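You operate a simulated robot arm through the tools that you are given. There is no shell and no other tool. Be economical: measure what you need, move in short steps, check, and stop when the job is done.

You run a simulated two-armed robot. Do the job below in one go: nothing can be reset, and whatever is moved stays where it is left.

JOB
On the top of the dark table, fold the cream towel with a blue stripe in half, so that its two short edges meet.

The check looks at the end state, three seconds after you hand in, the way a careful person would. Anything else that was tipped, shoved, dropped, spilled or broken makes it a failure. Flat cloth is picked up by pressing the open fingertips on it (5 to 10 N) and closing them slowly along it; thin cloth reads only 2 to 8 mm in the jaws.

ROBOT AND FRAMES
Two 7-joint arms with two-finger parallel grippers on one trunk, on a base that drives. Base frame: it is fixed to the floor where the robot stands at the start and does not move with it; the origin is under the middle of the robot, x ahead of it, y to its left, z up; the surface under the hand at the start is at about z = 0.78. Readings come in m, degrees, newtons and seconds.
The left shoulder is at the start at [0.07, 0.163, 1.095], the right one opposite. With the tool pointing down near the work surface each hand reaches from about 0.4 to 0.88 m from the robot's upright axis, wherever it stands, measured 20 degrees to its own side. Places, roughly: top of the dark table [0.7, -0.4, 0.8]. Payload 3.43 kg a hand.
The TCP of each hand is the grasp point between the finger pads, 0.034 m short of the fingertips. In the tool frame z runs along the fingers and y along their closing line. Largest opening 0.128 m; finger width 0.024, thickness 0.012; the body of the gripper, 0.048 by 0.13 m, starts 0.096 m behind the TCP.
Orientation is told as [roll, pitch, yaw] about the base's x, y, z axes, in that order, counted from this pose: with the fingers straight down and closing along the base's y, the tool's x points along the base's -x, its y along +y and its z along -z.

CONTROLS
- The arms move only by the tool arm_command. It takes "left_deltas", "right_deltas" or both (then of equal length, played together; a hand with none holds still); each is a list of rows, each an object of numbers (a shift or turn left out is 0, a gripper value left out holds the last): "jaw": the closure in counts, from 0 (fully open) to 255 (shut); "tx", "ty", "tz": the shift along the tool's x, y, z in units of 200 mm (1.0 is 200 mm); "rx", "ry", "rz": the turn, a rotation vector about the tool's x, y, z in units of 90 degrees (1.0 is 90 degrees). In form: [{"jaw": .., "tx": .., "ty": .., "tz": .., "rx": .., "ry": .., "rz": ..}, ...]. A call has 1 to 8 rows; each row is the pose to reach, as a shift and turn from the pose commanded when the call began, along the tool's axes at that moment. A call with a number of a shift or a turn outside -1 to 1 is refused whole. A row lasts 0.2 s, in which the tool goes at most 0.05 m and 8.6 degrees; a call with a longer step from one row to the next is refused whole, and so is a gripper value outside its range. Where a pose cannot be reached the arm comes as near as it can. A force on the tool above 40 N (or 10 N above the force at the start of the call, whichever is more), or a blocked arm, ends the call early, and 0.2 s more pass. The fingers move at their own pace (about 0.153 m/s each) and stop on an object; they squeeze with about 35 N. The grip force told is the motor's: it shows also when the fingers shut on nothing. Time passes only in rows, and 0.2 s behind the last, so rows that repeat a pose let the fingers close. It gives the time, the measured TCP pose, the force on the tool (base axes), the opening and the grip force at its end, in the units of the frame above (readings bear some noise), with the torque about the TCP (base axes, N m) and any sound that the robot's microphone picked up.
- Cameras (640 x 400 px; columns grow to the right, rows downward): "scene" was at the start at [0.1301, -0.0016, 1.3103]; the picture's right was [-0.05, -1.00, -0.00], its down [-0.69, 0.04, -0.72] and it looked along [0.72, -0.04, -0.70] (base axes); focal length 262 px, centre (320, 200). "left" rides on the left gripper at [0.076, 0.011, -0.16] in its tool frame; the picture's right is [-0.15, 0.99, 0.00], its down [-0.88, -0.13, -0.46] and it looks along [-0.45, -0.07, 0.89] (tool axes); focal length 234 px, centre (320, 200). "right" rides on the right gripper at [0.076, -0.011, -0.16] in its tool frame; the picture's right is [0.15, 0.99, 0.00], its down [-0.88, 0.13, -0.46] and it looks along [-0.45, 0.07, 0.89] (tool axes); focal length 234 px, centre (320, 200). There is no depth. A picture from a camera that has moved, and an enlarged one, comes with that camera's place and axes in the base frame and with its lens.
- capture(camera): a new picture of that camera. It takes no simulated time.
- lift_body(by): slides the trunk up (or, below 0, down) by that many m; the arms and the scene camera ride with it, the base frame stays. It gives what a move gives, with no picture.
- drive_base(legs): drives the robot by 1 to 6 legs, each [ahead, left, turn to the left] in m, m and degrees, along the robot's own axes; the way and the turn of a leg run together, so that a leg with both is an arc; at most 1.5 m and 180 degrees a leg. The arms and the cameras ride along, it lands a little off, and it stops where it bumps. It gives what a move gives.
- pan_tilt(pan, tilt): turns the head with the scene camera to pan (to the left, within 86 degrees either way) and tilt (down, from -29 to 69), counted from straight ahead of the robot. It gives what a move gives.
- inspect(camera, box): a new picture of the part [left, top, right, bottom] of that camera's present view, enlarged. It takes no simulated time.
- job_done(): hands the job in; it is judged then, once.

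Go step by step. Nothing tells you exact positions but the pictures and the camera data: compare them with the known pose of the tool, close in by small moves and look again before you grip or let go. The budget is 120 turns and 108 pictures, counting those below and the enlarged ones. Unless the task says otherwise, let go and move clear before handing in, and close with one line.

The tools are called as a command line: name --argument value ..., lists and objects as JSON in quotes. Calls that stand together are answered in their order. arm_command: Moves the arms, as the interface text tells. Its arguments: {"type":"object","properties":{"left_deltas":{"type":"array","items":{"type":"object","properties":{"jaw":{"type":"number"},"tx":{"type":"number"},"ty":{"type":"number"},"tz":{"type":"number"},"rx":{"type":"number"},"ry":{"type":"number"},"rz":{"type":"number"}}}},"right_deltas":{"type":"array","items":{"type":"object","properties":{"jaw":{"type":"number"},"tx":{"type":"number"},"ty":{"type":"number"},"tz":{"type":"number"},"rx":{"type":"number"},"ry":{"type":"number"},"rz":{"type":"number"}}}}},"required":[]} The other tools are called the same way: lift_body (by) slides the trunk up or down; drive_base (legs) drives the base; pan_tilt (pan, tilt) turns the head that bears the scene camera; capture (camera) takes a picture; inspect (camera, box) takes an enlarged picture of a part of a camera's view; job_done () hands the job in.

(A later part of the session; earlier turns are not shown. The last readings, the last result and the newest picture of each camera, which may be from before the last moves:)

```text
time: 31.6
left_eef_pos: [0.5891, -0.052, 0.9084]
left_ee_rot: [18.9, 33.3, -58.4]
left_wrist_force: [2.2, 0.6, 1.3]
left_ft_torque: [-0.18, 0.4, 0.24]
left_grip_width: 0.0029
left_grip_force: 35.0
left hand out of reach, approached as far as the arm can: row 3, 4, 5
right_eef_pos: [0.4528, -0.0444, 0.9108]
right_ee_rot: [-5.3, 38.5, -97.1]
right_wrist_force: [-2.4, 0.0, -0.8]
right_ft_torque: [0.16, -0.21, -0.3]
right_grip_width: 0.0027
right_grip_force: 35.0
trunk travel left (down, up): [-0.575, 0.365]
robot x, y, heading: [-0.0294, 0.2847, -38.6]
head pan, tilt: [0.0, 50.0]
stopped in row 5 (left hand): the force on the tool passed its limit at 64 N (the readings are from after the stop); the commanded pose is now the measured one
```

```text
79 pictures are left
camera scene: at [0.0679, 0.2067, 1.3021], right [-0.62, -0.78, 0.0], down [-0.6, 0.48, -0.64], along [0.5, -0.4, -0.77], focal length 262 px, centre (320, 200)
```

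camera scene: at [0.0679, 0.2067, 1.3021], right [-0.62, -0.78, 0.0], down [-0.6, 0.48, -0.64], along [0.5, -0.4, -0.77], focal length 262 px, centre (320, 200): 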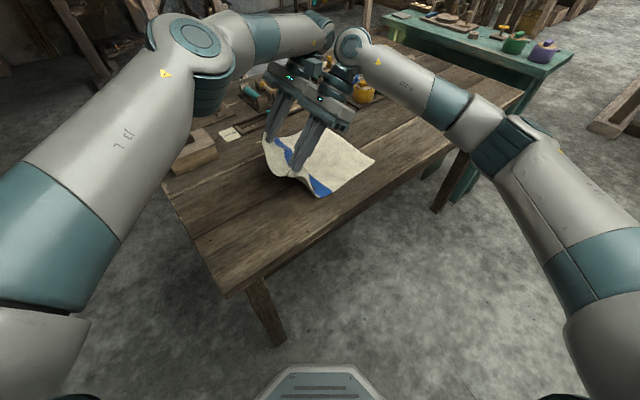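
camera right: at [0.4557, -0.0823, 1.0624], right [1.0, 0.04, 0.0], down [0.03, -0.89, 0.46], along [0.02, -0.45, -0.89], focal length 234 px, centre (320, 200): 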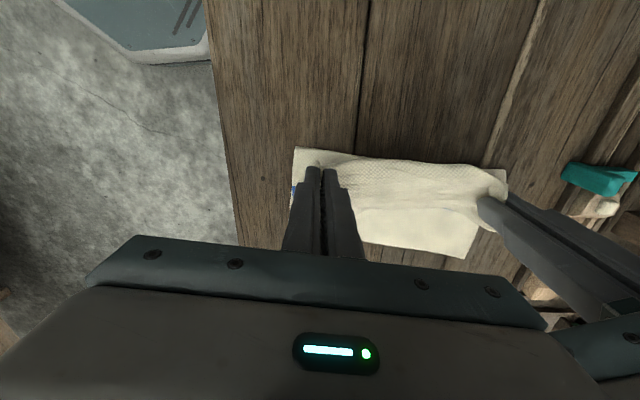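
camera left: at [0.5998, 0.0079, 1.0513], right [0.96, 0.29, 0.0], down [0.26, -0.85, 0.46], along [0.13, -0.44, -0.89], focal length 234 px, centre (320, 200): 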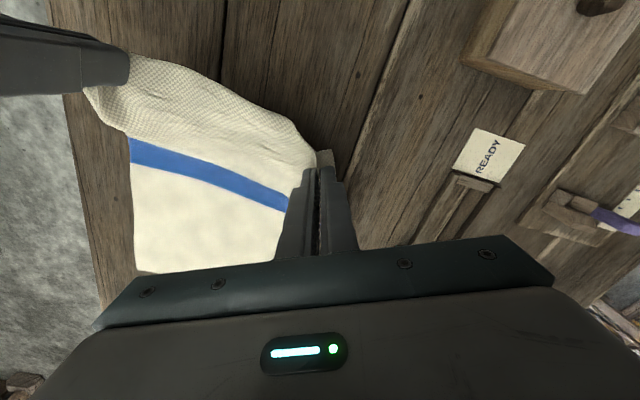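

The left arm ran short of reach when tilted and its hand touched the right one. I'll drive the base nearer in -y, then bring the hands back apart to their places with the tilt kept.

drive_base --legs '[[0.068, -0.086, 0]]'

capture --camera "left"

capture --camera "scene"

```text
time: 32.8
left_eef_pos: [0.5885, -0.1653, 0.9089]
left_ee_rot: [19.1, 33.6, -58.4]
left_wrist_force: [7.8, -4.2, -1.4]
left_ft_torque: [0.54, 0.74, 1.02]
left_grip_width: 0.0026
left_grip_force: 35.3
right_eef_pos: [0.4528, -0.1556, 0.9117]
right_ee_rot: [-5.1, 38.3, -97.1]
right_wrist_force: [-7.5, 3.8, 0.5]
right_ft_torque: [-0.55, -0.95, -0.55]
right_grip_width: 0.0025
right_grip_force: 35.3
trunk travel left (down, up): [-0.575, 0.365]
robot x, y, heading: [-0.029, 0.1741, -38.4]
head pan, tilt: [0.0, 50.0]
```

```text
78 pictures are left
camera left: at [0.5643, -0.2059, 1.078], right [0.95, 0.23, 0.19], down [0.27, -0.95, -0.16], along [0.14, 0.2, -0.97], focal length 234 px, centre (320, 200)
```

left: 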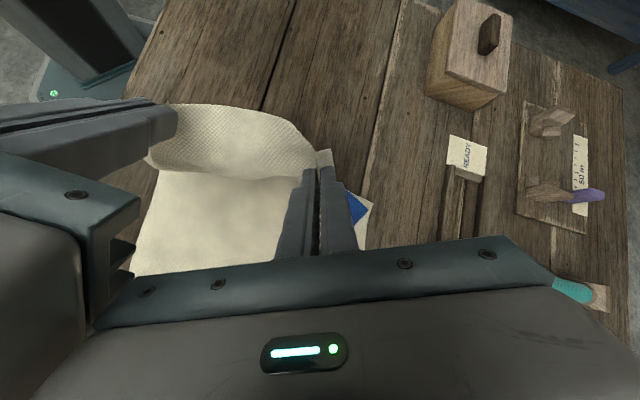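

```text
77 pictures are left
camera scene: at [0.0678, 0.0942, 1.3021], right [-0.63, -0.78, 0.0], down [-0.6, 0.48, -0.64], along [0.5, -0.4, -0.77], focal length 262 px, centre (320, 200)
```

scene: 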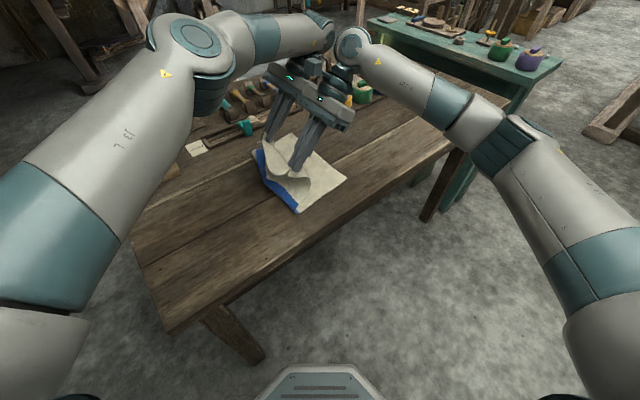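

The tilt works: the cloth now bends over with the stripe at the fold. I'll look closer.

inspect --camera "scene" --box '[220, 110, 380, 230]'

```text
3.33 times, centred on (300, 170) of scene
camera zoom: at [0.0678, 0.0942, 1.3021], right [-0.63, -0.78, 0.0], down [-0.6, 0.48, -0.64], along [0.5, -0.4, -0.77], focal length 872 px, centre (387, 300)
```

zoom: 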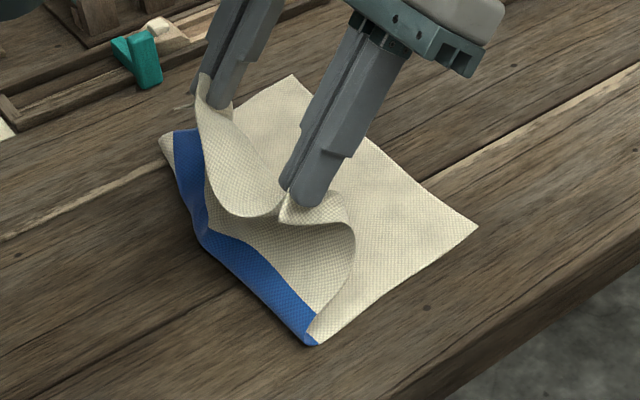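

The fold is now about 18 cm from the right edge near side, which is right. I'm separating the hands in x, lowering a bit, then carrying the edge on with the base.

arm_command --left_deltas '[{"tx": -0.033, "ty": 0.068}, {"tx": -0.065, "ty": 0.135}, {"tx": -0.12, "ty": 0.108, "tz": 0.08}, {"tx": -0.176, "ty": 0.081, "tz": 0.158}]' --right_deltas '[{}, {}, {"tx": -0.062, "ty": 0.007, "tz": 0.078}, {"tx": -0.124, "ty": 0.014, "tz": 0.156}]'

drive_base --legs '[[0.053, -0.067, 0]]'

inspect --camera "scene" --box '[220, 110, 380, 230]'

capture --camera "left"

```text
time: 33.8
left_eef_pos: [0.6059, -0.1527, 0.8667]
left_ee_rot: [18.9, 33.4, -58.4]
left_wrist_force: [0.3, -0.6, 1.0]
left_ft_torque: [-0.01, 0.04, 0.03]
left_grip_width: 0.0027
left_grip_force: 35.4
left hand out of reach, approached as far as the arm can: row 1, 2, 3, 4
right_eef_pos: [0.4538, -0.1549, 0.8718]
right_ee_rot: [-5.3, 38.6, -97.2]
right_wrist_force: [-1.3, 0.6, -0.5]
right_ft_torque: [0.01, -0.05, 0.0]
right_grip_width: 0.0023
right_grip_force: 34.7
trunk travel left (down, up): [-0.575, 0.365]
robot x, y, heading: [-0.0316, 0.1714, -38.7]
head pan, tilt: [0.0, 50.0]
```

```text
time: 34.8
left_eef_pos: [0.6053, -0.2379, 0.868]
left_ee_rot: [18.9, 33.3, -58.4]
left_wrist_force: [-0.3, -0.2, 0.2]
left_ft_torque: [0.02, 0.03, -0.03]
left_grip_width: 0.0028
left_grip_force: 34.8
right_eef_pos: [0.4523, -0.2405, 0.8709]
right_ee_rot: [-5.1, 38.5, -97.1]
right_wrist_force: [0.3, -0.5, -0.9]
right_ft_torque: [0.01, -0.01, 0.03]
right_grip_width: 0.0025
right_grip_force: 35.2
trunk travel left (down, up): [-0.575, 0.365]
robot x, y, heading: [-0.0304, 0.0865, -38.5]
head pan, tilt: [0.0, 50.0]
```

```text
3.33 times, centred on (300, 170) of scene
camera zoom: at [0.0672, 0.0091, 1.302], right [-0.63, -0.78, 0.0], down [-0.6, 0.48, -0.64], along [0.5, -0.4, -0.77], focal length 872 px, centre (387, 300)
```

zoom: 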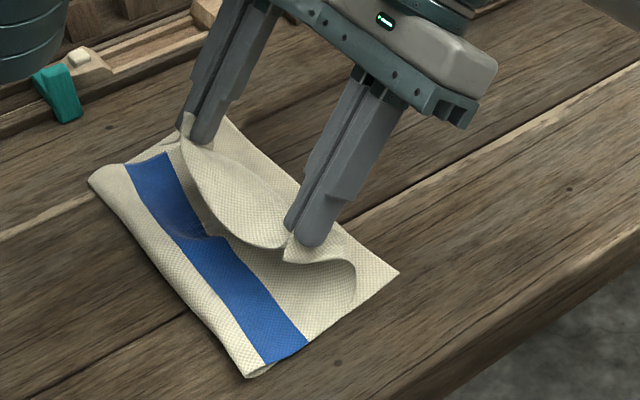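

```text
74 pictures are left
camera left: at [0.5808, -0.2796, 1.0374], right [0.95, 0.23, 0.19], down [0.27, -0.95, -0.16], along [0.14, 0.2, -0.97], focal length 234 px, centre (320, 200)
```

left: 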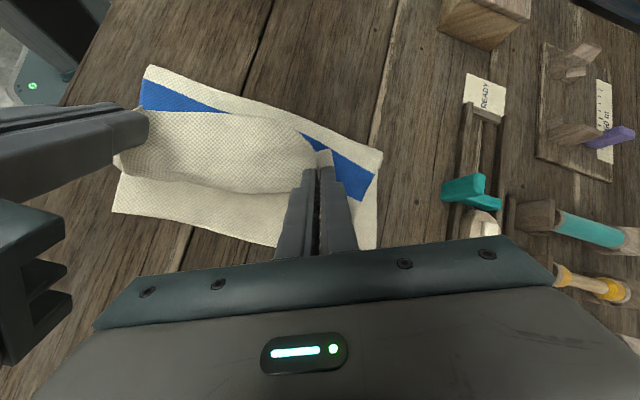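

The edge nearly meets the right edge (y≈-0.288), but the fold crept to y≈-0.14 where it should be near -0.11. I'll back up in +y, re-lay more cloth, and come over again from there.

arm_command --left_deltas '[{"tx": 0.06, "ty": 0.027, "tz": -0.08}, {"tx": 0.11, "ty": 0.054, "tz": -0.157}]' --right_deltas '[{"tx": 0.062, "ty": -0.007, "tz": -0.078}, {"tx": 0.124, "ty": -0.014, "tz": -0.156}]'

drive_base --legs '[[-0.084, 0.105, 0]]'

inspect --camera "scene" --box '[220, 110, 380, 230]'

```text
time: 35.4
left_eef_pos: [0.6033, -0.2369, 0.9068]
left_ee_rot: [19.2, 33.2, -58.3]
left_wrist_force: [0.2, -0.4, -0.6]
left_ft_torque: [-0.01, -0.01, -0.01]
left_grip_width: 0.0031
left_grip_force: 34.8
right_eef_pos: [0.4523, -0.2407, 0.912]
right_ee_rot: [-5.1, 38.5, -97.1]
right_wrist_force: [-0.1, -0.2, -0.1]
right_ft_torque: [0.03, -0.02, 0.0]
right_grip_width: 0.0023
right_grip_force: 35.6
trunk travel left (down, up): [-0.575, 0.365]
robot x, y, heading: [-0.0332, 0.0857, -38.6]
head pan, tilt: [0.0, 50.0]
```

```text
time: 36.7
left_eef_pos: [0.6026, -0.1053, 0.908]
left_ee_rot: [19.0, 33.1, -58.5]
left_wrist_force: [0.1, 0.9, 0.3]
left_ft_torque: [-0.04, 0.03, 0.0]
left_grip_width: 0.0026
left_grip_force: 35.3
right_eef_pos: [0.4525, -0.1079, 0.9117]
right_ee_rot: [-5.2, 38.5, -97.2]
right_wrist_force: [0.4, 0.1, -1.0]
right_ft_torque: [-0.05, -0.04, -0.01]
right_grip_width: 0.0024
right_grip_force: 35.2
trunk travel left (down, up): [-0.575, 0.365]
robot x, y, heading: [-0.0336, 0.219, -38.9]
head pan, tilt: [0.0, 50.0]
```

```text
3.33 times, centred on (300, 170) of scene
camera zoom: at [0.0667, 0.143, 1.302], right [-0.63, -0.78, 0.0], down [-0.6, 0.48, -0.64], along [0.5, -0.4, -0.77], focal length 872 px, centre (387, 300)
```

zoom: 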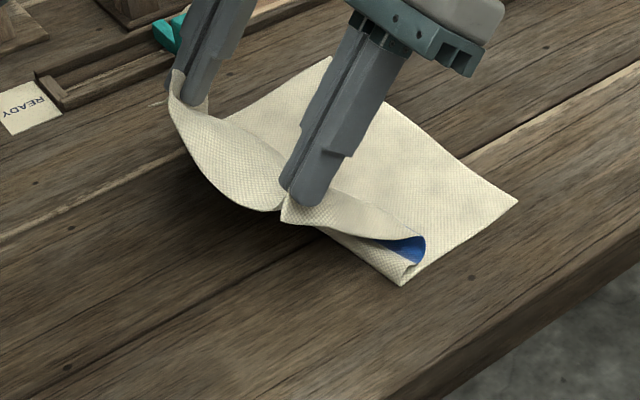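

drive_base --legs '[[-0.062, 0.078, 0]]'

arm_command --left_deltas '[{"tx": -0.055, "ty": -0.027, "tz": 0.08}, {"tx": -0.11, "ty": -0.054, "tz": 0.157}, {"tx": -0.11, "ty": -0.054, "tz": 0.157}]' --right_deltas '[{"tx": -0.062, "ty": 0.007, "tz": 0.078}, {"tx": -0.124, "ty": 0.014, "tz": 0.156}, {"tx": -0.124, "ty": 0.014, "tz": 0.156}]'

inspect --camera "scene" --box '[220, 110, 380, 230]'

```text
time: 37.9
left_eef_pos: [0.6047, -0.0057, 0.908]
left_ee_rot: [19.1, 33.1, -58.4]
left_wrist_force: [-0.2, 0.4, -0.6]
left_ft_torque: [-0.05, 0.0, -0.02]
left_grip_width: 0.0029
left_grip_force: 34.9
right_eef_pos: [0.4531, -0.0083, 0.9116]
right_ee_rot: [-5.1, 38.4, -97.1]
right_wrist_force: [-0.5, 0.2, 0.9]
right_ft_torque: [0.0, -0.03, -0.04]
right_grip_width: 0.0025
right_grip_force: 35.3
trunk travel left (down, up): [-0.575, 0.365]
robot x, y, heading: [-0.031, 0.3139, -38.6]
head pan, tilt: [0.0, 50.0]
```

```text
time: 38.7
left_eef_pos: [0.6031, -0.0062, 0.8671]
left_ee_rot: [19.1, 33.1, -58.2]
left_wrist_force: [0.4, -0.1, 0.9]
left_ft_torque: [-0.05, 0.01, 0.03]
left_grip_width: 0.0025
left_grip_force: 35.2
right_eef_pos: [0.4519, -0.0097, 0.8707]
right_ee_rot: [-5.1, 38.4, -97.1]
right_wrist_force: [0.6, 0.4, -0.5]
right_ft_torque: [-0.01, -0.07, 0.01]
right_grip_width: 0.0024
right_grip_force: 35.6
trunk travel left (down, up): [-0.575, 0.365]
robot x, y, heading: [-0.0335, 0.3154, -38.6]
head pan, tilt: [0.0, 50.0]
```

```text
3.33 times, centred on (300, 170) of scene
camera zoom: at [0.0668, 0.2416, 1.3021], right [-0.63, -0.78, 0.0], down [-0.6, 0.48, -0.64], along [0.5, -0.4, -0.77], focal length 872 px, centre (387, 300)
```

zoom: 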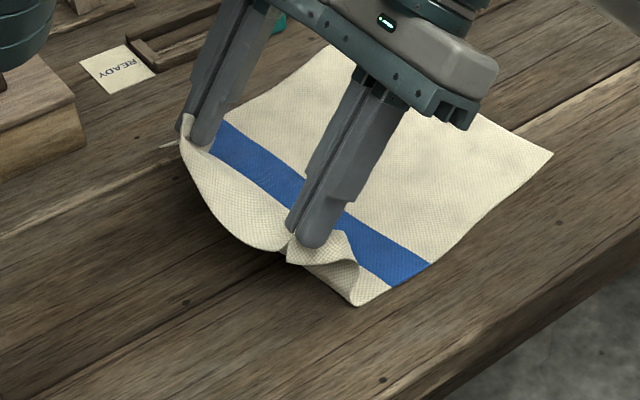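

Now the left half's start and the stripe lie flat; the towel has turned slightly. I'm going over again, higher this time, in small steps.

arm_command --left_deltas '[{"tx": 0.055, "ty": 0.027, "tz": -0.08}, {"tx": 0.11, "ty": 0.054, "tz": -0.157}, {"tx": 0.166, "ty": 0.082, "tz": -0.236}]' --right_deltas '[{"tx": 0.062, "ty": -0.007, "tz": -0.078}, {"tx": 0.124, "ty": -0.014, "tz": -0.156}, {"tx": 0.186, "ty": -0.021, "tz": -0.234}]'

inspect --camera "scene" --box '[220, 110, 380, 230]'

drive_base --legs '[[0.05, -0.063, 0]]'

inspect --camera "scene" --box '[220, 110, 380, 230]'

```text
time: 39.5
left_eef_pos: [0.6018, -0.0043, 0.9299]
left_ee_rot: [19.0, 33.1, -58.3]
left_wrist_force: [0.0, -0.4, 0.0]
left_ft_torque: [-0.08, 0.01, 0.01]
left_grip_width: 0.0027
left_grip_force: 35.5
right_eef_pos: [0.4508, -0.007, 0.932]
right_ee_rot: [-5.1, 38.4, -97.0]
right_wrist_force: [0.0, 0.9, 0.8]
right_ft_torque: [0.0, -0.03, -0.05]
right_grip_width: 0.0021
right_grip_force: 34.9
trunk travel left (down, up): [-0.575, 0.365]
robot x, y, heading: [-0.0277, 0.3177, -38.6]
head pan, tilt: [0.0, 50.0]
```

```text
3.33 times, centred on (300, 170) of scene
camera zoom: at [0.0663, 0.2424, 1.3021], right [-0.63, -0.78, 0.0], down [-0.6, 0.48, -0.64], along [0.5, -0.4, -0.77], focal length 872 px, centre (387, 300)
```

zoom: 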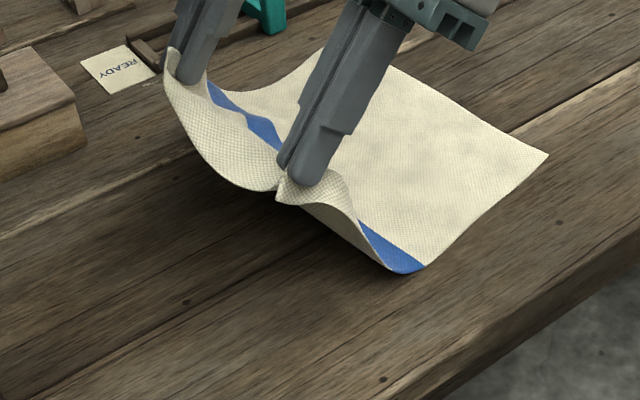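

```text
time: 40.5
left_eef_pos: [0.6022, -0.0846, 0.9271]
left_ee_rot: [19.1, 33.0, -58.3]
left_wrist_force: [-0.6, 0.0, 1.1]
left_ft_torque: [0.02, 0.04, 0.02]
left_grip_width: 0.003
left_grip_force: 35.3
right_eef_pos: [0.4523, -0.0897, 0.931]
right_ee_rot: [-5.1, 38.6, -97.2]
right_wrist_force: [0.7, 0.5, -0.3]
right_ft_torque: [0.04, -0.03, 0.0]
right_grip_width: 0.0024
right_grip_force: 34.8
trunk travel left (down, up): [-0.575, 0.365]
robot x, y, heading: [-0.0281, 0.2373, -38.6]
head pan, tilt: [0.0, 50.0]
```

```text
3.33 times, centred on (300, 170) of scene
camera zoom: at [0.067, 0.1606, 1.302], right [-0.63, -0.78, 0.0], down [-0.6, 0.48, -0.64], along [0.5, -0.4, -0.77], focal length 872 px, centre (387, 300)
```

zoom: 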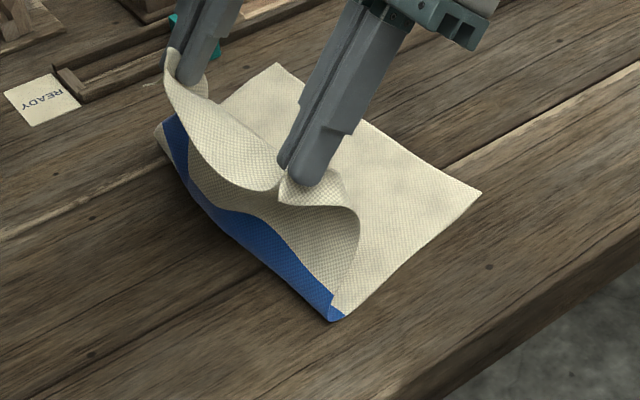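

The fold lies nicely along the stripe now, with the right edge at about (0.452,-0.252)–(0.717,-0.219). I'll continue over in small steps, bringing the left hand slightly back to match the towel's angle.

arm_command --left_deltas '[{"tx": -0.017, "ty": 0.019, "tz": 0.09}, {"tx": -0.034, "ty": 0.038, "tz": 0.18}]'

drive_base --legs '[[0.055, -0.045, 0]]'

inspect --camera "scene" --box '[220, 110, 380, 230]'

```text
time: 41.1
left_eef_pos: [0.6114, -0.066, 0.8973]
left_ee_rot: [19.0, 33.1, -58.3]
left_wrist_force: [-4.1, -2.0, 0.7]
left_ft_torque: [0.01, 0.16, 0.2]
left_grip_width: 0.0027
left_grip_force: 34.7
right_eef_pos: [0.4531, -0.0887, 0.9311]
right_ee_rot: [-5.1, 38.5, -97.1]
right_wrist_force: [5.3, 1.9, -1.3]
right_ft_torque: [0.06, -0.22, -0.05]
right_grip_width: 0.0025
right_grip_force: 35.2
trunk travel left (down, up): [-0.575, 0.365]
robot x, y, heading: [-0.031, 0.2395, -38.7]
head pan, tilt: [0.0, 50.0]
```

```text
time: 42.2
left_eef_pos: [0.6253, -0.136, 0.8975]
left_ee_rot: [19.1, 33.1, -58.4]
left_wrist_force: [-5.5, -2.0, 0.5]
left_ft_torque: [-0.01, 0.15, 0.22]
left_grip_width: 0.0028
left_grip_force: 34.6
right_eef_pos: [0.467, -0.1602, 0.9313]
right_ee_rot: [-5.1, 38.5, -97.3]
right_wrist_force: [6.3, 1.5, -0.6]
right_ft_torque: [0.14, -0.23, -0.06]
right_grip_width: 0.0026
right_grip_force: 35.2
trunk travel left (down, up): [-0.575, 0.365]
robot x, y, heading: [-0.0147, 0.1709, -39.0]
head pan, tilt: [0.0, 50.0]
```

```text
3.33 times, centred on (300, 170) of scene
camera zoom: at [0.082, 0.0913, 1.302], right [-0.63, -0.78, 0.0], down [-0.6, 0.48, -0.64], along [0.5, -0.4, -0.77], focal length 872 px, centre (387, 300)
```

zoom: 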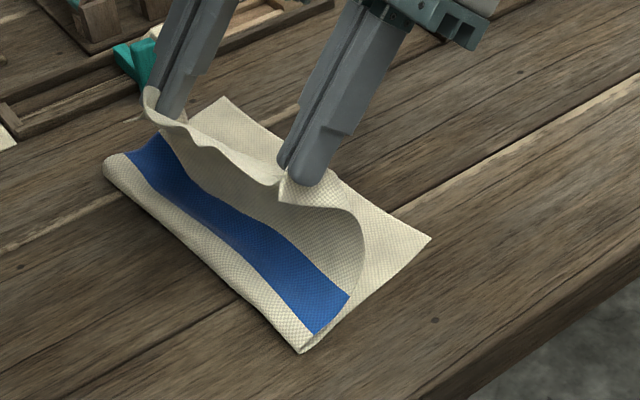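

The fold creeps a bit as I go, but the edge is heading to the right place; any slack in the upper layer can be smoothed out afterwards. I'm lowering and carrying the edge to the right edge.

arm_command --left_deltas '[{"tx": -0.03, "ty": -0.014, "tz": 0.04}, {"tx": -0.06, "ty": -0.028, "tz": 0.08}, {"tx": -0.083, "ty": -0.041, "tz": 0.118}]' --right_deltas '[{"tx": -0.062, "ty": 0.007, "tz": 0.078}, {"tx": -0.124, "ty": 0.014, "tz": 0.156}, {"tx": -0.186, "ty": 0.021, "tz": 0.234}]'

drive_base --legs '[[0.054, -0.052, 0]]'

inspect --camera "scene" --box '[220, 110, 380, 230]'

capture --camera "left"

```text
time: 43.0
left_eef_pos: [0.6269, -0.1353, 0.8668]
left_ee_rot: [19.0, 33.0, -58.4]
left_wrist_force: [-4.9, -0.7, -0.9]
left_ft_torque: [-0.07, 0.1, 0.23]
left_grip_width: 0.0026
left_grip_force: 35.1
right_eef_pos: [0.4652, -0.1578, 0.8735]
right_ee_rot: [-5.1, 38.4, -97.2]
right_wrist_force: [5.9, 1.9, 0.7]
right_ft_torque: [0.08, -0.28, -0.06]
right_grip_width: 0.0026
right_grip_force: 35.2
trunk travel left (down, up): [-0.575, 0.365]
robot x, y, heading: [-0.0161, 0.1697, -38.7]
head pan, tilt: [0.0, 50.0]
```

```text
time: 44.0
left_eef_pos: [0.6357, -0.2126, 0.8673]
left_ee_rot: [19.1, 33.2, -58.5]
left_wrist_force: [-6.4, -3.0, -1.0]
left_ft_torque: [-0.05, 0.12, 0.25]
left_grip_width: 0.0028
left_grip_force: 34.8
right_eef_pos: [0.4761, -0.2308, 0.8717]
right_ee_rot: [-5.1, 38.5, -97.3]
right_wrist_force: [6.0, 0.6, 0.5]
right_ft_torque: [0.1, -0.25, -0.03]
right_grip_width: 0.0027
right_grip_force: 35.4
trunk travel left (down, up): [-0.575, 0.365]
robot x, y, heading: [-0.0066, 0.098, -38.7]
head pan, tilt: [0.0, 50.0]
```

```text
3.33 times, centred on (300, 170) of scene
camera zoom: at [0.0918, 0.0182, 1.302], right [-0.63, -0.78, 0.0], down [-0.6, 0.48, -0.64], along [0.5, -0.4, -0.77], focal length 872 px, centre (387, 300)
```

zoom: 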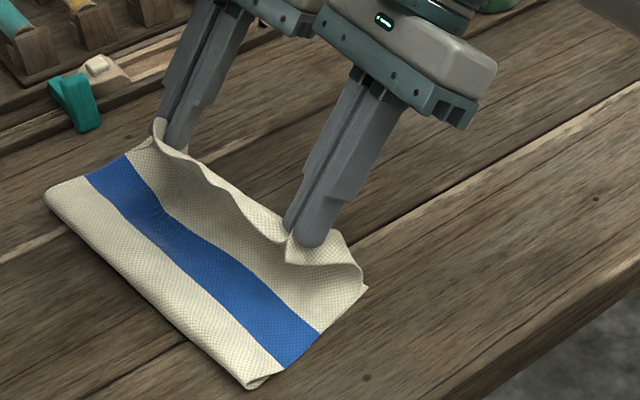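

```text
67 pictures are left
camera left: at [0.6109, -0.2508, 1.0377], right [0.95, 0.23, 0.19], down [0.26, -0.95, -0.16], along [0.15, 0.2, -0.97], focal length 234 px, centre (320, 200)
```

left: 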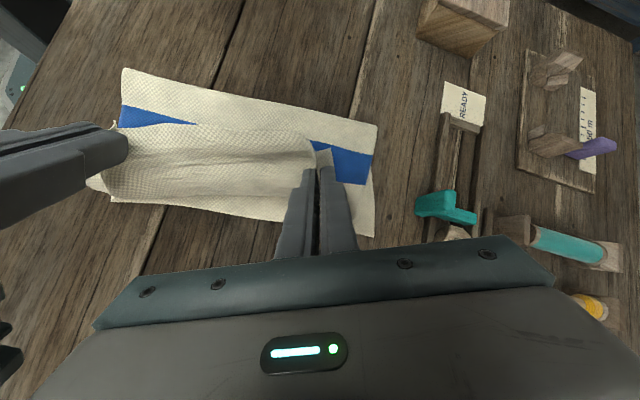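

The top edge is nearly over the bottom edge ((0.455,-0.255)–(0.72,-0.223)). Now I lower it onto the table.

arm_command --left_deltas '[{"tx": -0.037, "ty": -0.018, "tz": 0.047}, {"tx": -0.075, "ty": -0.037, "tz": 0.094}, {"tx": -0.112, "ty": -0.055, "tz": 0.141}, {"tx": -0.149, "ty": -0.073, "tz": 0.188}]' --right_deltas '[{"tx": -0.054, "ty": 0.006, "tz": 0.044}, {"tx": -0.108, "ty": 0.012, "tz": 0.089}, {"tx": -0.163, "ty": 0.017, "tz": 0.133}, {"tx": -0.217, "ty": 0.023, "tz": 0.178}]'

inspect --camera "scene" --box '[220, 110, 380, 230]'

capture --camera "right"

```text
time: 45.0
left_eef_pos: [0.6349, -0.2135, 0.8194]
left_ee_rot: [19.2, 32.9, -58.5]
left_wrist_force: [-9.4, -1.7, 6.0]
left_ft_torque: [-0.08, 0.05, 0.33]
left_grip_width: 0.0026
left_grip_force: 34.7
right_eef_pos: [0.476, -0.2398, 0.8183]
right_ee_rot: [-4.8, 38.5, -97.2]
right_wrist_force: [9.4, 5.1, 8.7]
right_ft_torque: [0.15, -0.44, -0.05]
right_grip_width: 0.0028
right_grip_force: 35.3
trunk travel left (down, up): [-0.575, 0.365]
robot x, y, heading: [-0.0057, 0.0962, -39.0]
head pan, tilt: [0.0, 50.0]
```

```text
3.33 times, centred on (300, 170) of scene
camera zoom: at [0.0898, 0.0209, 1.3027], right [-0.63, -0.78, 0.0], down [-0.6, 0.48, -0.64], along [0.5, -0.4, -0.77], focal length 872 px, centre (387, 300)
```

zoom: 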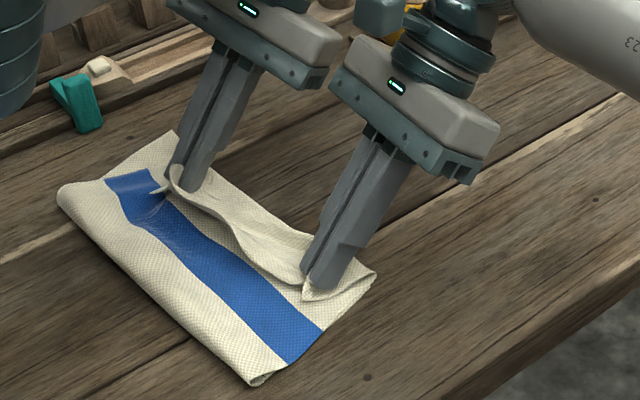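

```text
65 pictures are left
camera right: at [0.474, -0.278, 0.9916], right [1.0, 0.04, 0.03], down [0.05, -0.98, -0.2], along [0.02, 0.2, -0.98], focal length 234 px, centre (320, 200)
```

right: 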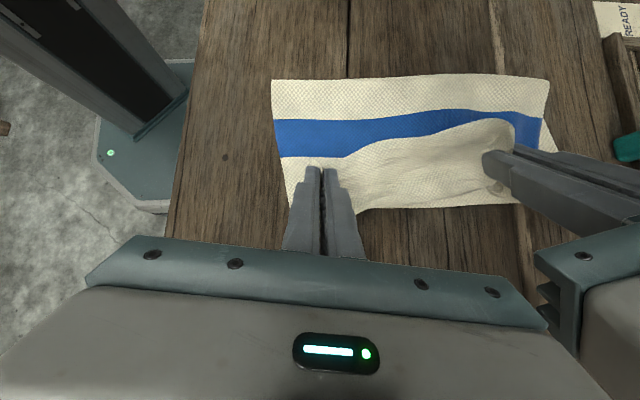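

The edge is there, but there is slack: about 3 cm of lip turned back at the fingers. I'll raise slightly and pull on in -y to take the slack out, so the top layer lies flat with no lip.

arm_command --left_deltas '[{"tx": 0.055, "ty": 0.02, "tz": -0.08}, {"tx": 0.11, "ty": 0.04, "tz": -0.157}]' --right_deltas '[{"tx": 0.062, "ty": 0.01, "tz": -0.078}, {"tx": 0.124, "ty": 0.01, "tz": -0.156}]'

drive_base --legs '[[0.044, -0.055, 0]]'

capture --camera "right"

inspect --camera "scene" --box '[220, 110, 380, 230]'

```text
time: 45.6
left_eef_pos: [0.634, -0.2131, 0.8571]
left_ee_rot: [19.1, 33.0, -58.5]
left_wrist_force: [-4.9, -2.5, -0.9]
left_ft_torque: [-0.11, 0.1, 0.2]
left_grip_width: 0.003
left_grip_force: 34.7
right_eef_pos: [0.4802, -0.244, 0.8547]
right_ee_rot: [-5.2, 38.3, -97.4]
right_wrist_force: [4.9, 2.0, 0.1]
right_ft_torque: [0.07, -0.2, -0.03]
right_grip_width: 0.0024
right_grip_force: 35.1
trunk travel left (down, up): [-0.575, 0.365]
robot x, y, heading: [-0.006, 0.0996, -38.8]
head pan, tilt: [0.0, 50.0]
```

```text
time: 46.6
left_eef_pos: [0.632, -0.286, 0.8571]
left_ee_rot: [19.1, 33.1, -58.5]
left_wrist_force: [-4.6, -2.4, -0.3]
left_ft_torque: [-0.02, 0.07, 0.15]
left_grip_width: 0.0027
left_grip_force: 34.9
right_eef_pos: [0.4789, -0.3143, 0.8554]
right_ee_rot: [-5.0, 38.5, -97.2]
right_wrist_force: [4.5, 0.9, 0.1]
right_ft_torque: [0.14, -0.19, -0.07]
right_grip_width: 0.0024
right_grip_force: 35.2
trunk travel left (down, up): [-0.575, 0.365]
robot x, y, heading: [-0.0072, 0.0251, -38.8]
head pan, tilt: [0.0, 50.0]
```

```text
64 pictures are left
camera right: at [0.4782, -0.3527, 1.0277], right [1.0, 0.04, 0.02], down [0.05, -0.98, -0.2], along [0.01, 0.2, -0.98], focal length 234 px, centre (320, 200)
```

right: 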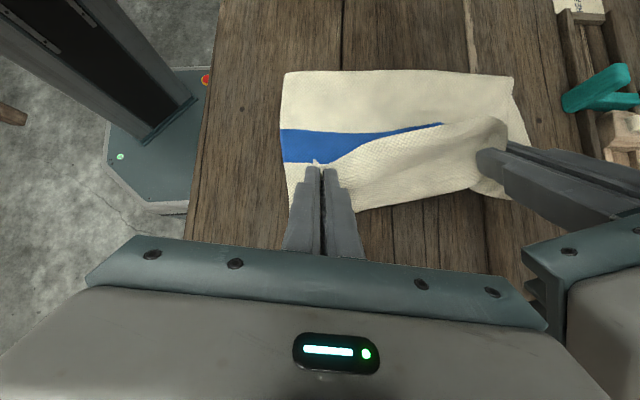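

```text
3.33 times, centred on (300, 170) of scene
camera zoom: at [0.0909, -0.0526, 1.302], right [-0.63, -0.78, 0.0], down [-0.6, 0.48, -0.64], along [0.5, -0.4, -0.77], focal length 872 px, centre (387, 300)
```

zoom: 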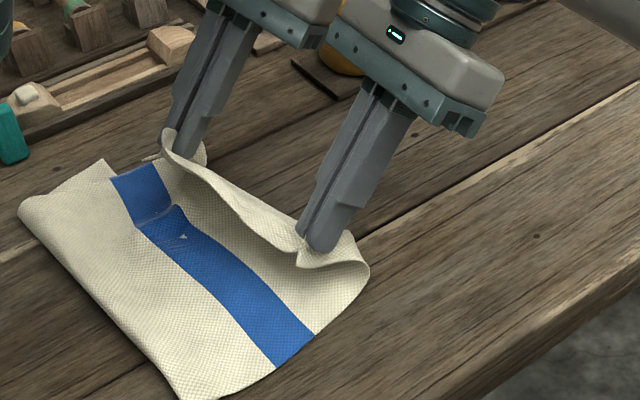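

The fingers force an S-bend, so pulling on only rolls the fold further. New idea: go back so the fold sits at the stripe, then let go while the edge stands up and leans over, so it falls forward by itself.

arm_command --left_deltas '[{"tx": 0.055, "ty": 0.027, "tz": -0.08}, {"tx": 0.11, "ty": 0.054, "tz": -0.157}]' --right_deltas '[{"tx": 0.062, "ty": -0.007, "tz": -0.078}, {"tx": 0.124, "ty": -0.014, "tz": -0.156}]'

drive_base --legs '[[-0.18, 0.225, 0]]'

inspect --camera "scene" --box '[220, 110, 380, 230]'

```text
time: 47.2
left_eef_pos: [0.6326, -0.2861, 0.8968]
left_ee_rot: [19.0, 33.1, -58.6]
left_wrist_force: [-4.2, -1.7, -0.6]
left_ft_torque: [-0.06, 0.09, 0.17]
left_grip_width: 0.003
left_grip_force: 35.2
right_eef_pos: [0.4775, -0.3129, 0.895]
right_ee_rot: [-5.0, 38.5, -97.3]
right_wrist_force: [4.7, 1.8, 0.6]
right_ft_torque: [0.06, -0.21, 0.02]
right_grip_width: 0.0023
right_grip_force: 35.5
trunk travel left (down, up): [-0.575, 0.365]
robot x, y, heading: [-0.0069, 0.0273, -39.0]
head pan, tilt: [0.0, 50.0]
```

```text
time: 49.2
left_eef_pos: [0.6384, 0.0096, 0.8978]
left_ee_rot: [19.0, 33.0, -58.2]
left_wrist_force: [-5.2, -2.3, -1.9]
left_ft_torque: [-0.12, 0.09, 0.19]
left_grip_width: 0.0029
left_grip_force: 35.0
right_eef_pos: [0.4833, -0.0187, 0.8958]
right_ee_rot: [-5.2, 38.4, -96.9]
right_wrist_force: [5.1, 1.9, 1.0]
right_ft_torque: [0.07, -0.18, -0.02]
right_grip_width: 0.0025
right_grip_force: 34.7
trunk travel left (down, up): [-0.575, 0.365]
robot x, y, heading: [-0.0048, 0.3144, -38.6]
head pan, tilt: [0.0, 50.0]
```

```text
3.33 times, centred on (300, 170) of scene
camera zoom: at [0.0947, 0.2408, 1.3021], right [-0.62, -0.78, 0.0], down [-0.6, 0.48, -0.64], along [0.5, -0.4, -0.77], focal length 872 px, centre (387, 300)
```

zoom: 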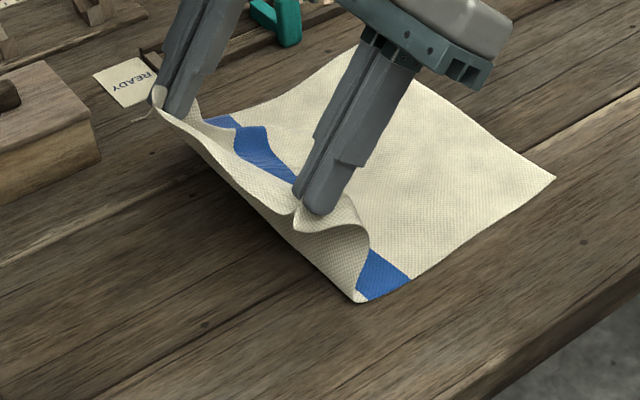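

arm_command --left_deltas '[{"tx": 0.055, "ty": 0.025, "tz": -0.08}, {"tx": 0.083, "ty": 0.035, "tz": -0.118}]' --right_deltas '[{"tx": 0.062, "ty": 0.0, "tz": -0.078}, {"tx": 0.093, "ty": 0.0, "tz": -0.117}]'

drive_base --legs '[[0.056, -0.07, 0]]'

inspect --camera "scene" --box '[220, 110, 380, 230]'

capture --camera "left"

```text
time: 49.8
left_eef_pos: [0.6375, 0.007, 0.9261]
left_ee_rot: [19.0, 33.0, -58.3]
left_wrist_force: [-2.3, -1.1, -0.1]
left_ft_torque: [-0.03, 0.03, 0.06]
left_grip_width: 0.003
left_grip_force: 34.6
right_eef_pos: [0.4842, -0.0186, 0.9246]
right_ee_rot: [-5.1, 38.4, -97.1]
right_wrist_force: [1.7, 0.2, 1.1]
right_ft_torque: [0.04, -0.09, -0.02]
right_grip_width: 0.0026
right_grip_force: 34.9
trunk travel left (down, up): [-0.575, 0.365]
robot x, y, heading: [-0.0016, 0.3175, -38.6]
head pan, tilt: [0.0, 50.0]
```

```text
time: 50.9
left_eef_pos: [0.6365, -0.0834, 0.9267]
left_ee_rot: [19.1, 33.1, -58.3]
left_wrist_force: [-1.2, -0.7, -0.3]
left_ft_torque: [0.0, 0.03, 0.07]
left_grip_width: 0.0027
left_grip_force: 35.1
right_eef_pos: [0.4848, -0.1114, 0.9251]
right_ee_rot: [-5.0, 38.5, -97.0]
right_wrist_force: [2.8, -0.1, 0.3]
right_ft_torque: [0.04, -0.12, -0.03]
right_grip_width: 0.0023
right_grip_force: 35.0
trunk travel left (down, up): [-0.575, 0.365]
robot x, y, heading: [-0.0013, 0.23, -38.4]
head pan, tilt: [0.0, 50.0]
```

```text
3.33 times, centred on (300, 170) of scene
camera zoom: at [0.0942, 0.1492, 1.302], right [-0.62, -0.78, 0.0], down [-0.6, 0.48, -0.64], along [0.5, -0.4, -0.77], focal length 872 px, centre (387, 300)
```

zoom: 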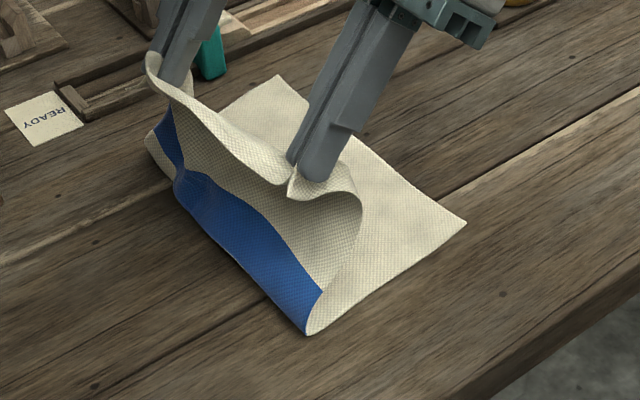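

```text
60 pictures are left
camera left: at [0.6119, -0.1236, 1.0962], right [0.95, 0.24, 0.19], down [0.27, -0.95, -0.16], along [0.14, 0.2, -0.97], focal length 234 px, centre (320, 200)
```

left: 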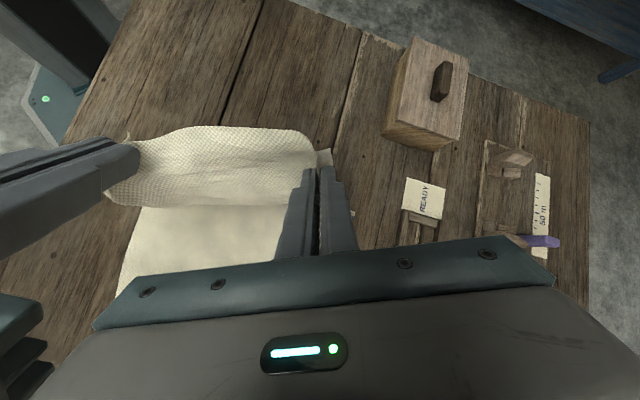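

The fold is now at half (17.5 cm from the right edge), and the edge stands leaning towards -y. I'll open both jaws here and see how it falls.

arm_command --left_deltas '[{"jaw": 130}, {"jaw": 130}]' --right_deltas '[{"jaw": 130}, {"jaw": 130}]'

inspect --camera "scene" --box '[220, 110, 380, 230]'

capture --camera "left"

```text
time: 51.5
left_eef_pos: [0.6373, -0.0834, 0.926]
left_ee_rot: [19.0, 33.1, -58.3]
left_wrist_force: [-0.7, -0.1, 0.6]
left_ft_torque: [0.03, 0.01, 0.01]
left_grip_width: 0.0627
left_grip_force: 0.2
right_eef_pos: [0.4846, -0.1106, 0.9258]
right_ee_rot: [-5.1, 38.6, -97.1]
right_wrist_force: [0.6, -0.4, 0.2]
right_ft_torque: [0.02, -0.04, 0.01]
right_grip_width: 0.063
right_grip_force: 0.0
trunk travel left (down, up): [-0.575, 0.365]
robot x, y, heading: [-0.0027, 0.2273, -38.7]
head pan, tilt: [0.0, 50.0]
```

```text
3.33 times, centred on (300, 170) of scene
camera zoom: at [0.0943, 0.1495, 1.302], right [-0.62, -0.78, 0.0], down [-0.6, 0.48, -0.64], along [0.5, -0.4, -0.77], focal length 872 px, centre (387, 300)
```

zoom: 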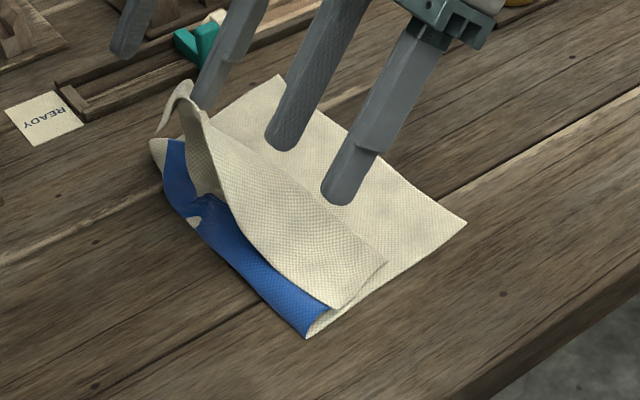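

```text
58 pictures are left
camera left: at [0.6121, -0.1233, 1.0963], right [0.95, 0.24, 0.19], down [0.27, -0.95, -0.15], along [0.14, 0.2, -0.97], focal length 234 px, centre (320, 200)
```

left: 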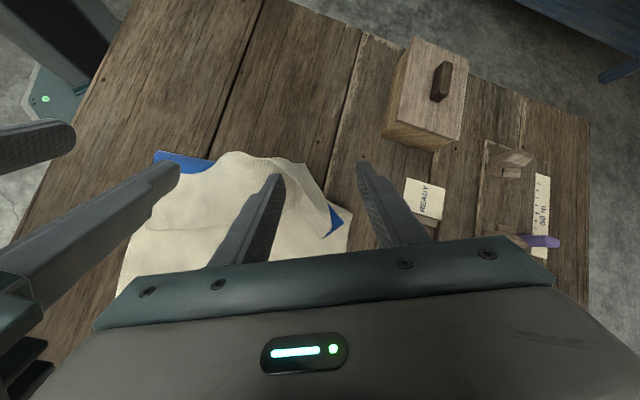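

The cloth is still falling; I'll let a second pass and look again.

arm_command --left_deltas '[{}, {}, {}, {}, {}]' --right_deltas '[{}, {}, {}, {}, {}]'

inspect --camera "scene" --box '[220, 110, 380, 230]'

capture --camera "left"

```text
time: 52.7
left_eef_pos: [0.6365, -0.0832, 0.9267]
left_ee_rot: [19.0, 33.0, -58.3]
left_wrist_force: [-0.1, 1.2, 0.0]
left_ft_torque: [0.0, 0.02, -0.02]
left_grip_width: 0.0625
left_grip_force: 0.1
right_eef_pos: [0.4847, -0.1097, 0.9254]
right_ee_rot: [-5.1, 38.4, -97.2]
right_wrist_force: [0.4, -0.8, 0.0]
right_ft_torque: [-0.03, 0.03, -0.01]
right_grip_width: 0.0626
right_grip_force: 0.0
trunk travel left (down, up): [-0.575, 0.365]
robot x, y, heading: [-0.0023, 0.2308, -38.6]
head pan, tilt: [0.0, 50.0]
```

```text
3.33 times, centred on (300, 170) of scene
camera zoom: at [0.0942, 0.1501, 1.302], right [-0.62, -0.78, 0.0], down [-0.6, 0.48, -0.64], along [0.5, -0.4, -0.77], focal length 872 px, centre (387, 300)
```

zoom: 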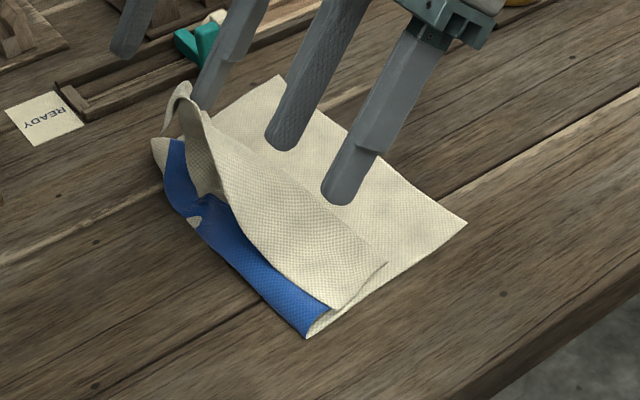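

```text
56 pictures are left
camera left: at [0.6119, -0.1229, 1.0965], right [0.95, 0.24, 0.19], down [0.27, -0.95, -0.15], along [0.14, 0.2, -0.97], focal length 234 px, centre (320, 200)
```

left: 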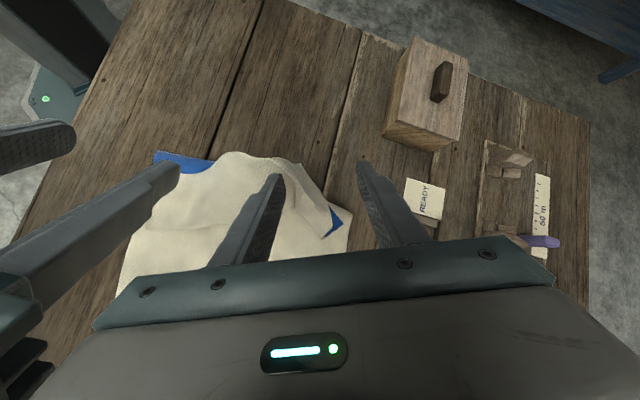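

The near part of the edge flopped back as a lip and the far part is still standing up. I can use that: grip the standing edge from above with the jaws closing across the sheet, which avoids the S-bend. I'll look closer.

inspect --camera "scene" --box '[245, 120, 345, 195]'

capture --camera "right"

```text
5.33 times, centred on (295, 158) of scene
camera zoom: at [0.0942, 0.1501, 1.302], right [-0.62, -0.78, 0.0], down [-0.6, 0.48, -0.64], along [0.5, -0.4, -0.77], focal length 1395 px, centre (453, 427)
```

zoom: 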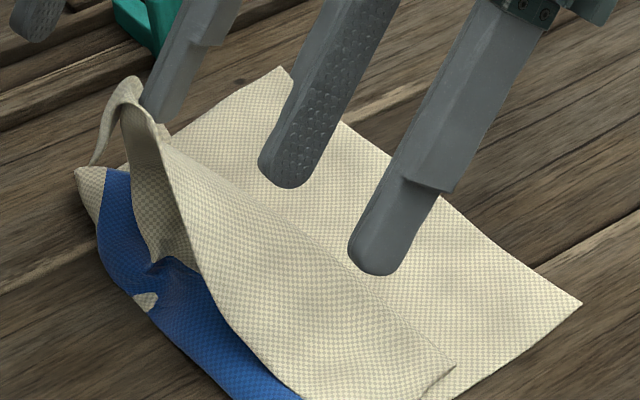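

```text
54 pictures are left
camera right: at [0.4836, -0.148, 1.0978], right [1.0, 0.05, 0.02], down [0.05, -0.98, -0.2], along [0.01, 0.2, -0.98], focal length 234 px, centre (320, 200)
```

right: 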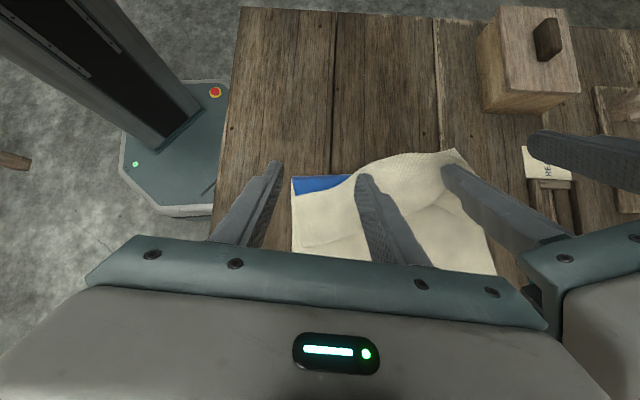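

The free edge of the lip lies back over the stripe, raised in the middle. I'm clearing the left hand away and setting the right hand upright as a two-finger rake, to sweep the lip over to -y.

arm_command --left_deltas '[{"tz": -0.2}, {"tz": -0.4}, {"tx": 0.15, "tz": -0.4}, {"tx": 0.35, "tz": -0.3}, {"tx": 0.55, "tz": -0.2}, {"tx": 0.75, "tz": -0.1}, {"tx": 0.95, "tz": 0.0}]' --right_deltas '[{"tz": -0.2}, {"tz": -0.4}, {"tz": -0.4, "rx": -0.009, "ry": -0.088}, {"tz": -0.4, "rx": -0.019, "ry": -0.177}, {"tz": -0.4, "rx": -0.028, "ry": -0.265}, {"tz": -0.4, "rx": -0.038, "ry": -0.354}, {"tz": -0.4, "rx": -0.047, "ry": -0.442}]'

capture --camera "scene"

capture --camera "right"

```text
time: 53.6
left_eef_pos: [0.6103, -0.0904, 0.995]
left_ee_rot: [19.3, 32.9, -57.6]
left_wrist_force: [1.2, 0.4, 0.5]
left_ft_torque: [-0.01, 0.14, 0.17]
left_grip_width: 0.0627
left_grip_force: 0.2
left hand out of reach, approached as far as the arm can: row 1, 2, 3
right_eef_pos: [0.4854, -0.1618, 0.9904]
right_ee_rot: [-3.5, 30.9, -96.4]
right_wrist_force: [-1.1, 0.1, -0.2]
right_ft_torque: [-0.03, -0.13, -0.04]
right_grip_width: 0.0626
right_grip_force: 0.0
trunk travel left (down, up): [-0.575, 0.365]
robot x, y, heading: [-0.0019, 0.2269, -38.5]
head pan, tilt: [0.0, 50.0]
stopped in row 4 (left hand): the force on the tool passed its limit at 41 N (the readings are from after the stop); the commanded pose is now the measured one
```

```text
53 pictures are left
camera scene: at [0.0941, 0.1517, 1.3021], right [-0.62, -0.78, 0.0], down [-0.6, 0.48, -0.64], along [0.5, -0.4, -0.77], focal length 262 px, centre (320, 200)
```

scene: 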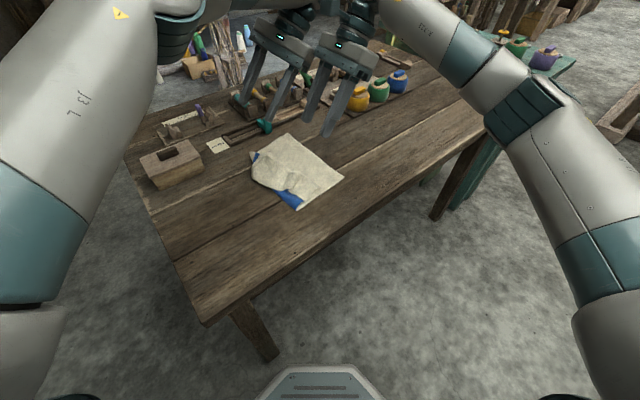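

```text
52 pictures are left
camera right: at [0.4829, -0.1759, 1.168], right [1.0, 0.05, 0.02], down [0.05, -1.0, -0.07], along [0.02, 0.07, -1.0], focal length 234 px, centre (320, 200)
```

right: 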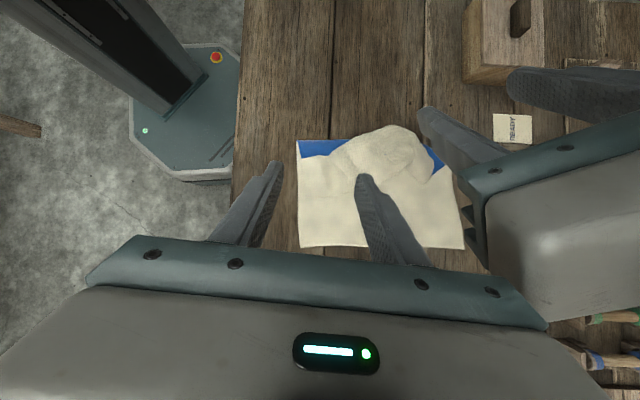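

arm_command --right_deltas '[{"ty": -0.2}, {"ty": -0.4}, {"ty": -0.5, "ry": -0.08}, {"ty": -0.5, "ry": -0.16}, {"ty": -0.5, "ry": -0.25}, {"ty": -0.5, "ry": -0.34, "rx": -0.03}]'

arm_command --left_deltas '[{"tx": 0.1, "tz": -0.15}, {"tx": 0.3, "tz": -0.2}, {"tx": 0.5, "tz": -0.2}, {"tx": 0.75, "tz": -0.1}, {"tx": 0.98, "tz": 0.0}]'

capture --camera "scene"

```text
time: 55.0
left_eef_pos: [0.611, -0.0904, 0.9964]
left_ee_rot: [19.4, 32.9, -57.7]
left_wrist_force: [-0.1, 0.2, -0.6]
left_ft_torque: [-0.01, 0.01, 0.01]
left_grip_width: 0.0626
left_grip_force: 0.0
right_eef_pos: [0.3869, -0.1547, 0.9963]
right_ee_rot: [-0.6, 0.2, -95.4]
right_wrist_force: [-0.1, 0.5, -0.3]
right_ft_torque: [-0.03, 0.0, 0.0]
right_grip_width: 0.0627
right_grip_force: 0.1
trunk travel left (down, up): [-0.575, 0.365]
robot x, y, heading: [-0.0031, 0.2261, -38.6]
head pan, tilt: [0.0, 50.0]
```

```text
refused: row 4 steps farther than a row can; nothing moved
```

```text
51 pictures are left
camera scene: at [0.094, 0.151, 1.3021], right [-0.62, -0.78, 0.0], down [-0.6, 0.48, -0.64], along [0.5, -0.4, -0.77], focal length 262 px, centre (320, 200)
```

scene: 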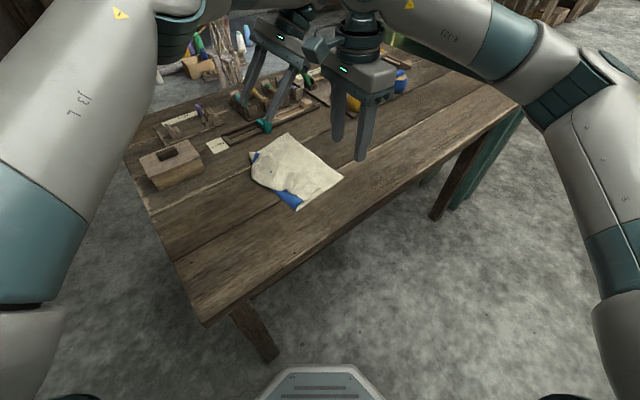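

inspect --camera "scene" --box '[235, 120, 355, 215]'

arm_command --left_deltas '[{"tx": 0.1, "tz": -0.12}, {"tx": 0.3, "tz": -0.15}, {"tx": 0.5, "tz": -0.15}, {"tx": 0.7, "tz": -0.1}, {"tx": 0.9, "tz": -0.1}]'

```text
4.21 times, centred on (295, 168) of scene
camera zoom: at [0.094, 0.151, 1.3021], right [-0.62, -0.78, 0.0], down [-0.6, 0.48, -0.64], along [0.5, -0.4, -0.77], focal length 1101 px, centre (425, 337)
```

zoom: 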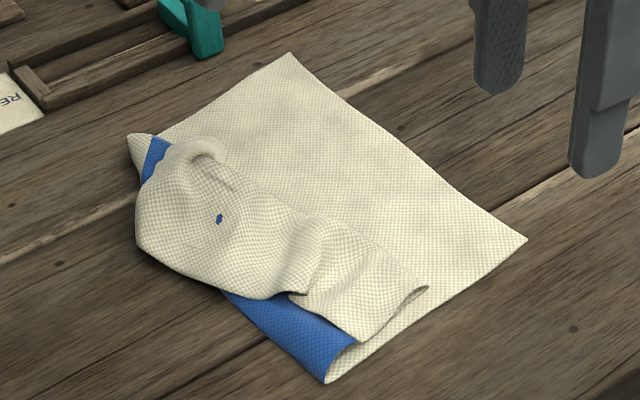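

```text
time: 56.2
left_eef_pos: [0.5304, 0.0276, 1.111]
left_ee_rot: [19.5, 33.0, -57.8]
left_wrist_force: [0.6, 0.0, -0.1]
left_ft_torque: [0.03, 0.0, 0.0]
left_grip_width: 0.0626
left_grip_force: 0.0
left hand out of reach, approached as far as the arm can: row 1
right_eef_pos: [0.385, -0.154, 0.9973]
right_ee_rot: [-0.5, 0.3, -95.4]
right_wrist_force: [-0.1, -0.1, 0.7]
right_ft_torque: [-0.05, -0.02, -0.01]
right_grip_width: 0.0629
right_grip_force: 0.1
trunk travel left (down, up): [-0.575, 0.365]
robot x, y, heading: [-0.0063, 0.2264, -38.4]
head pan, tilt: [0.0, 50.0]
```

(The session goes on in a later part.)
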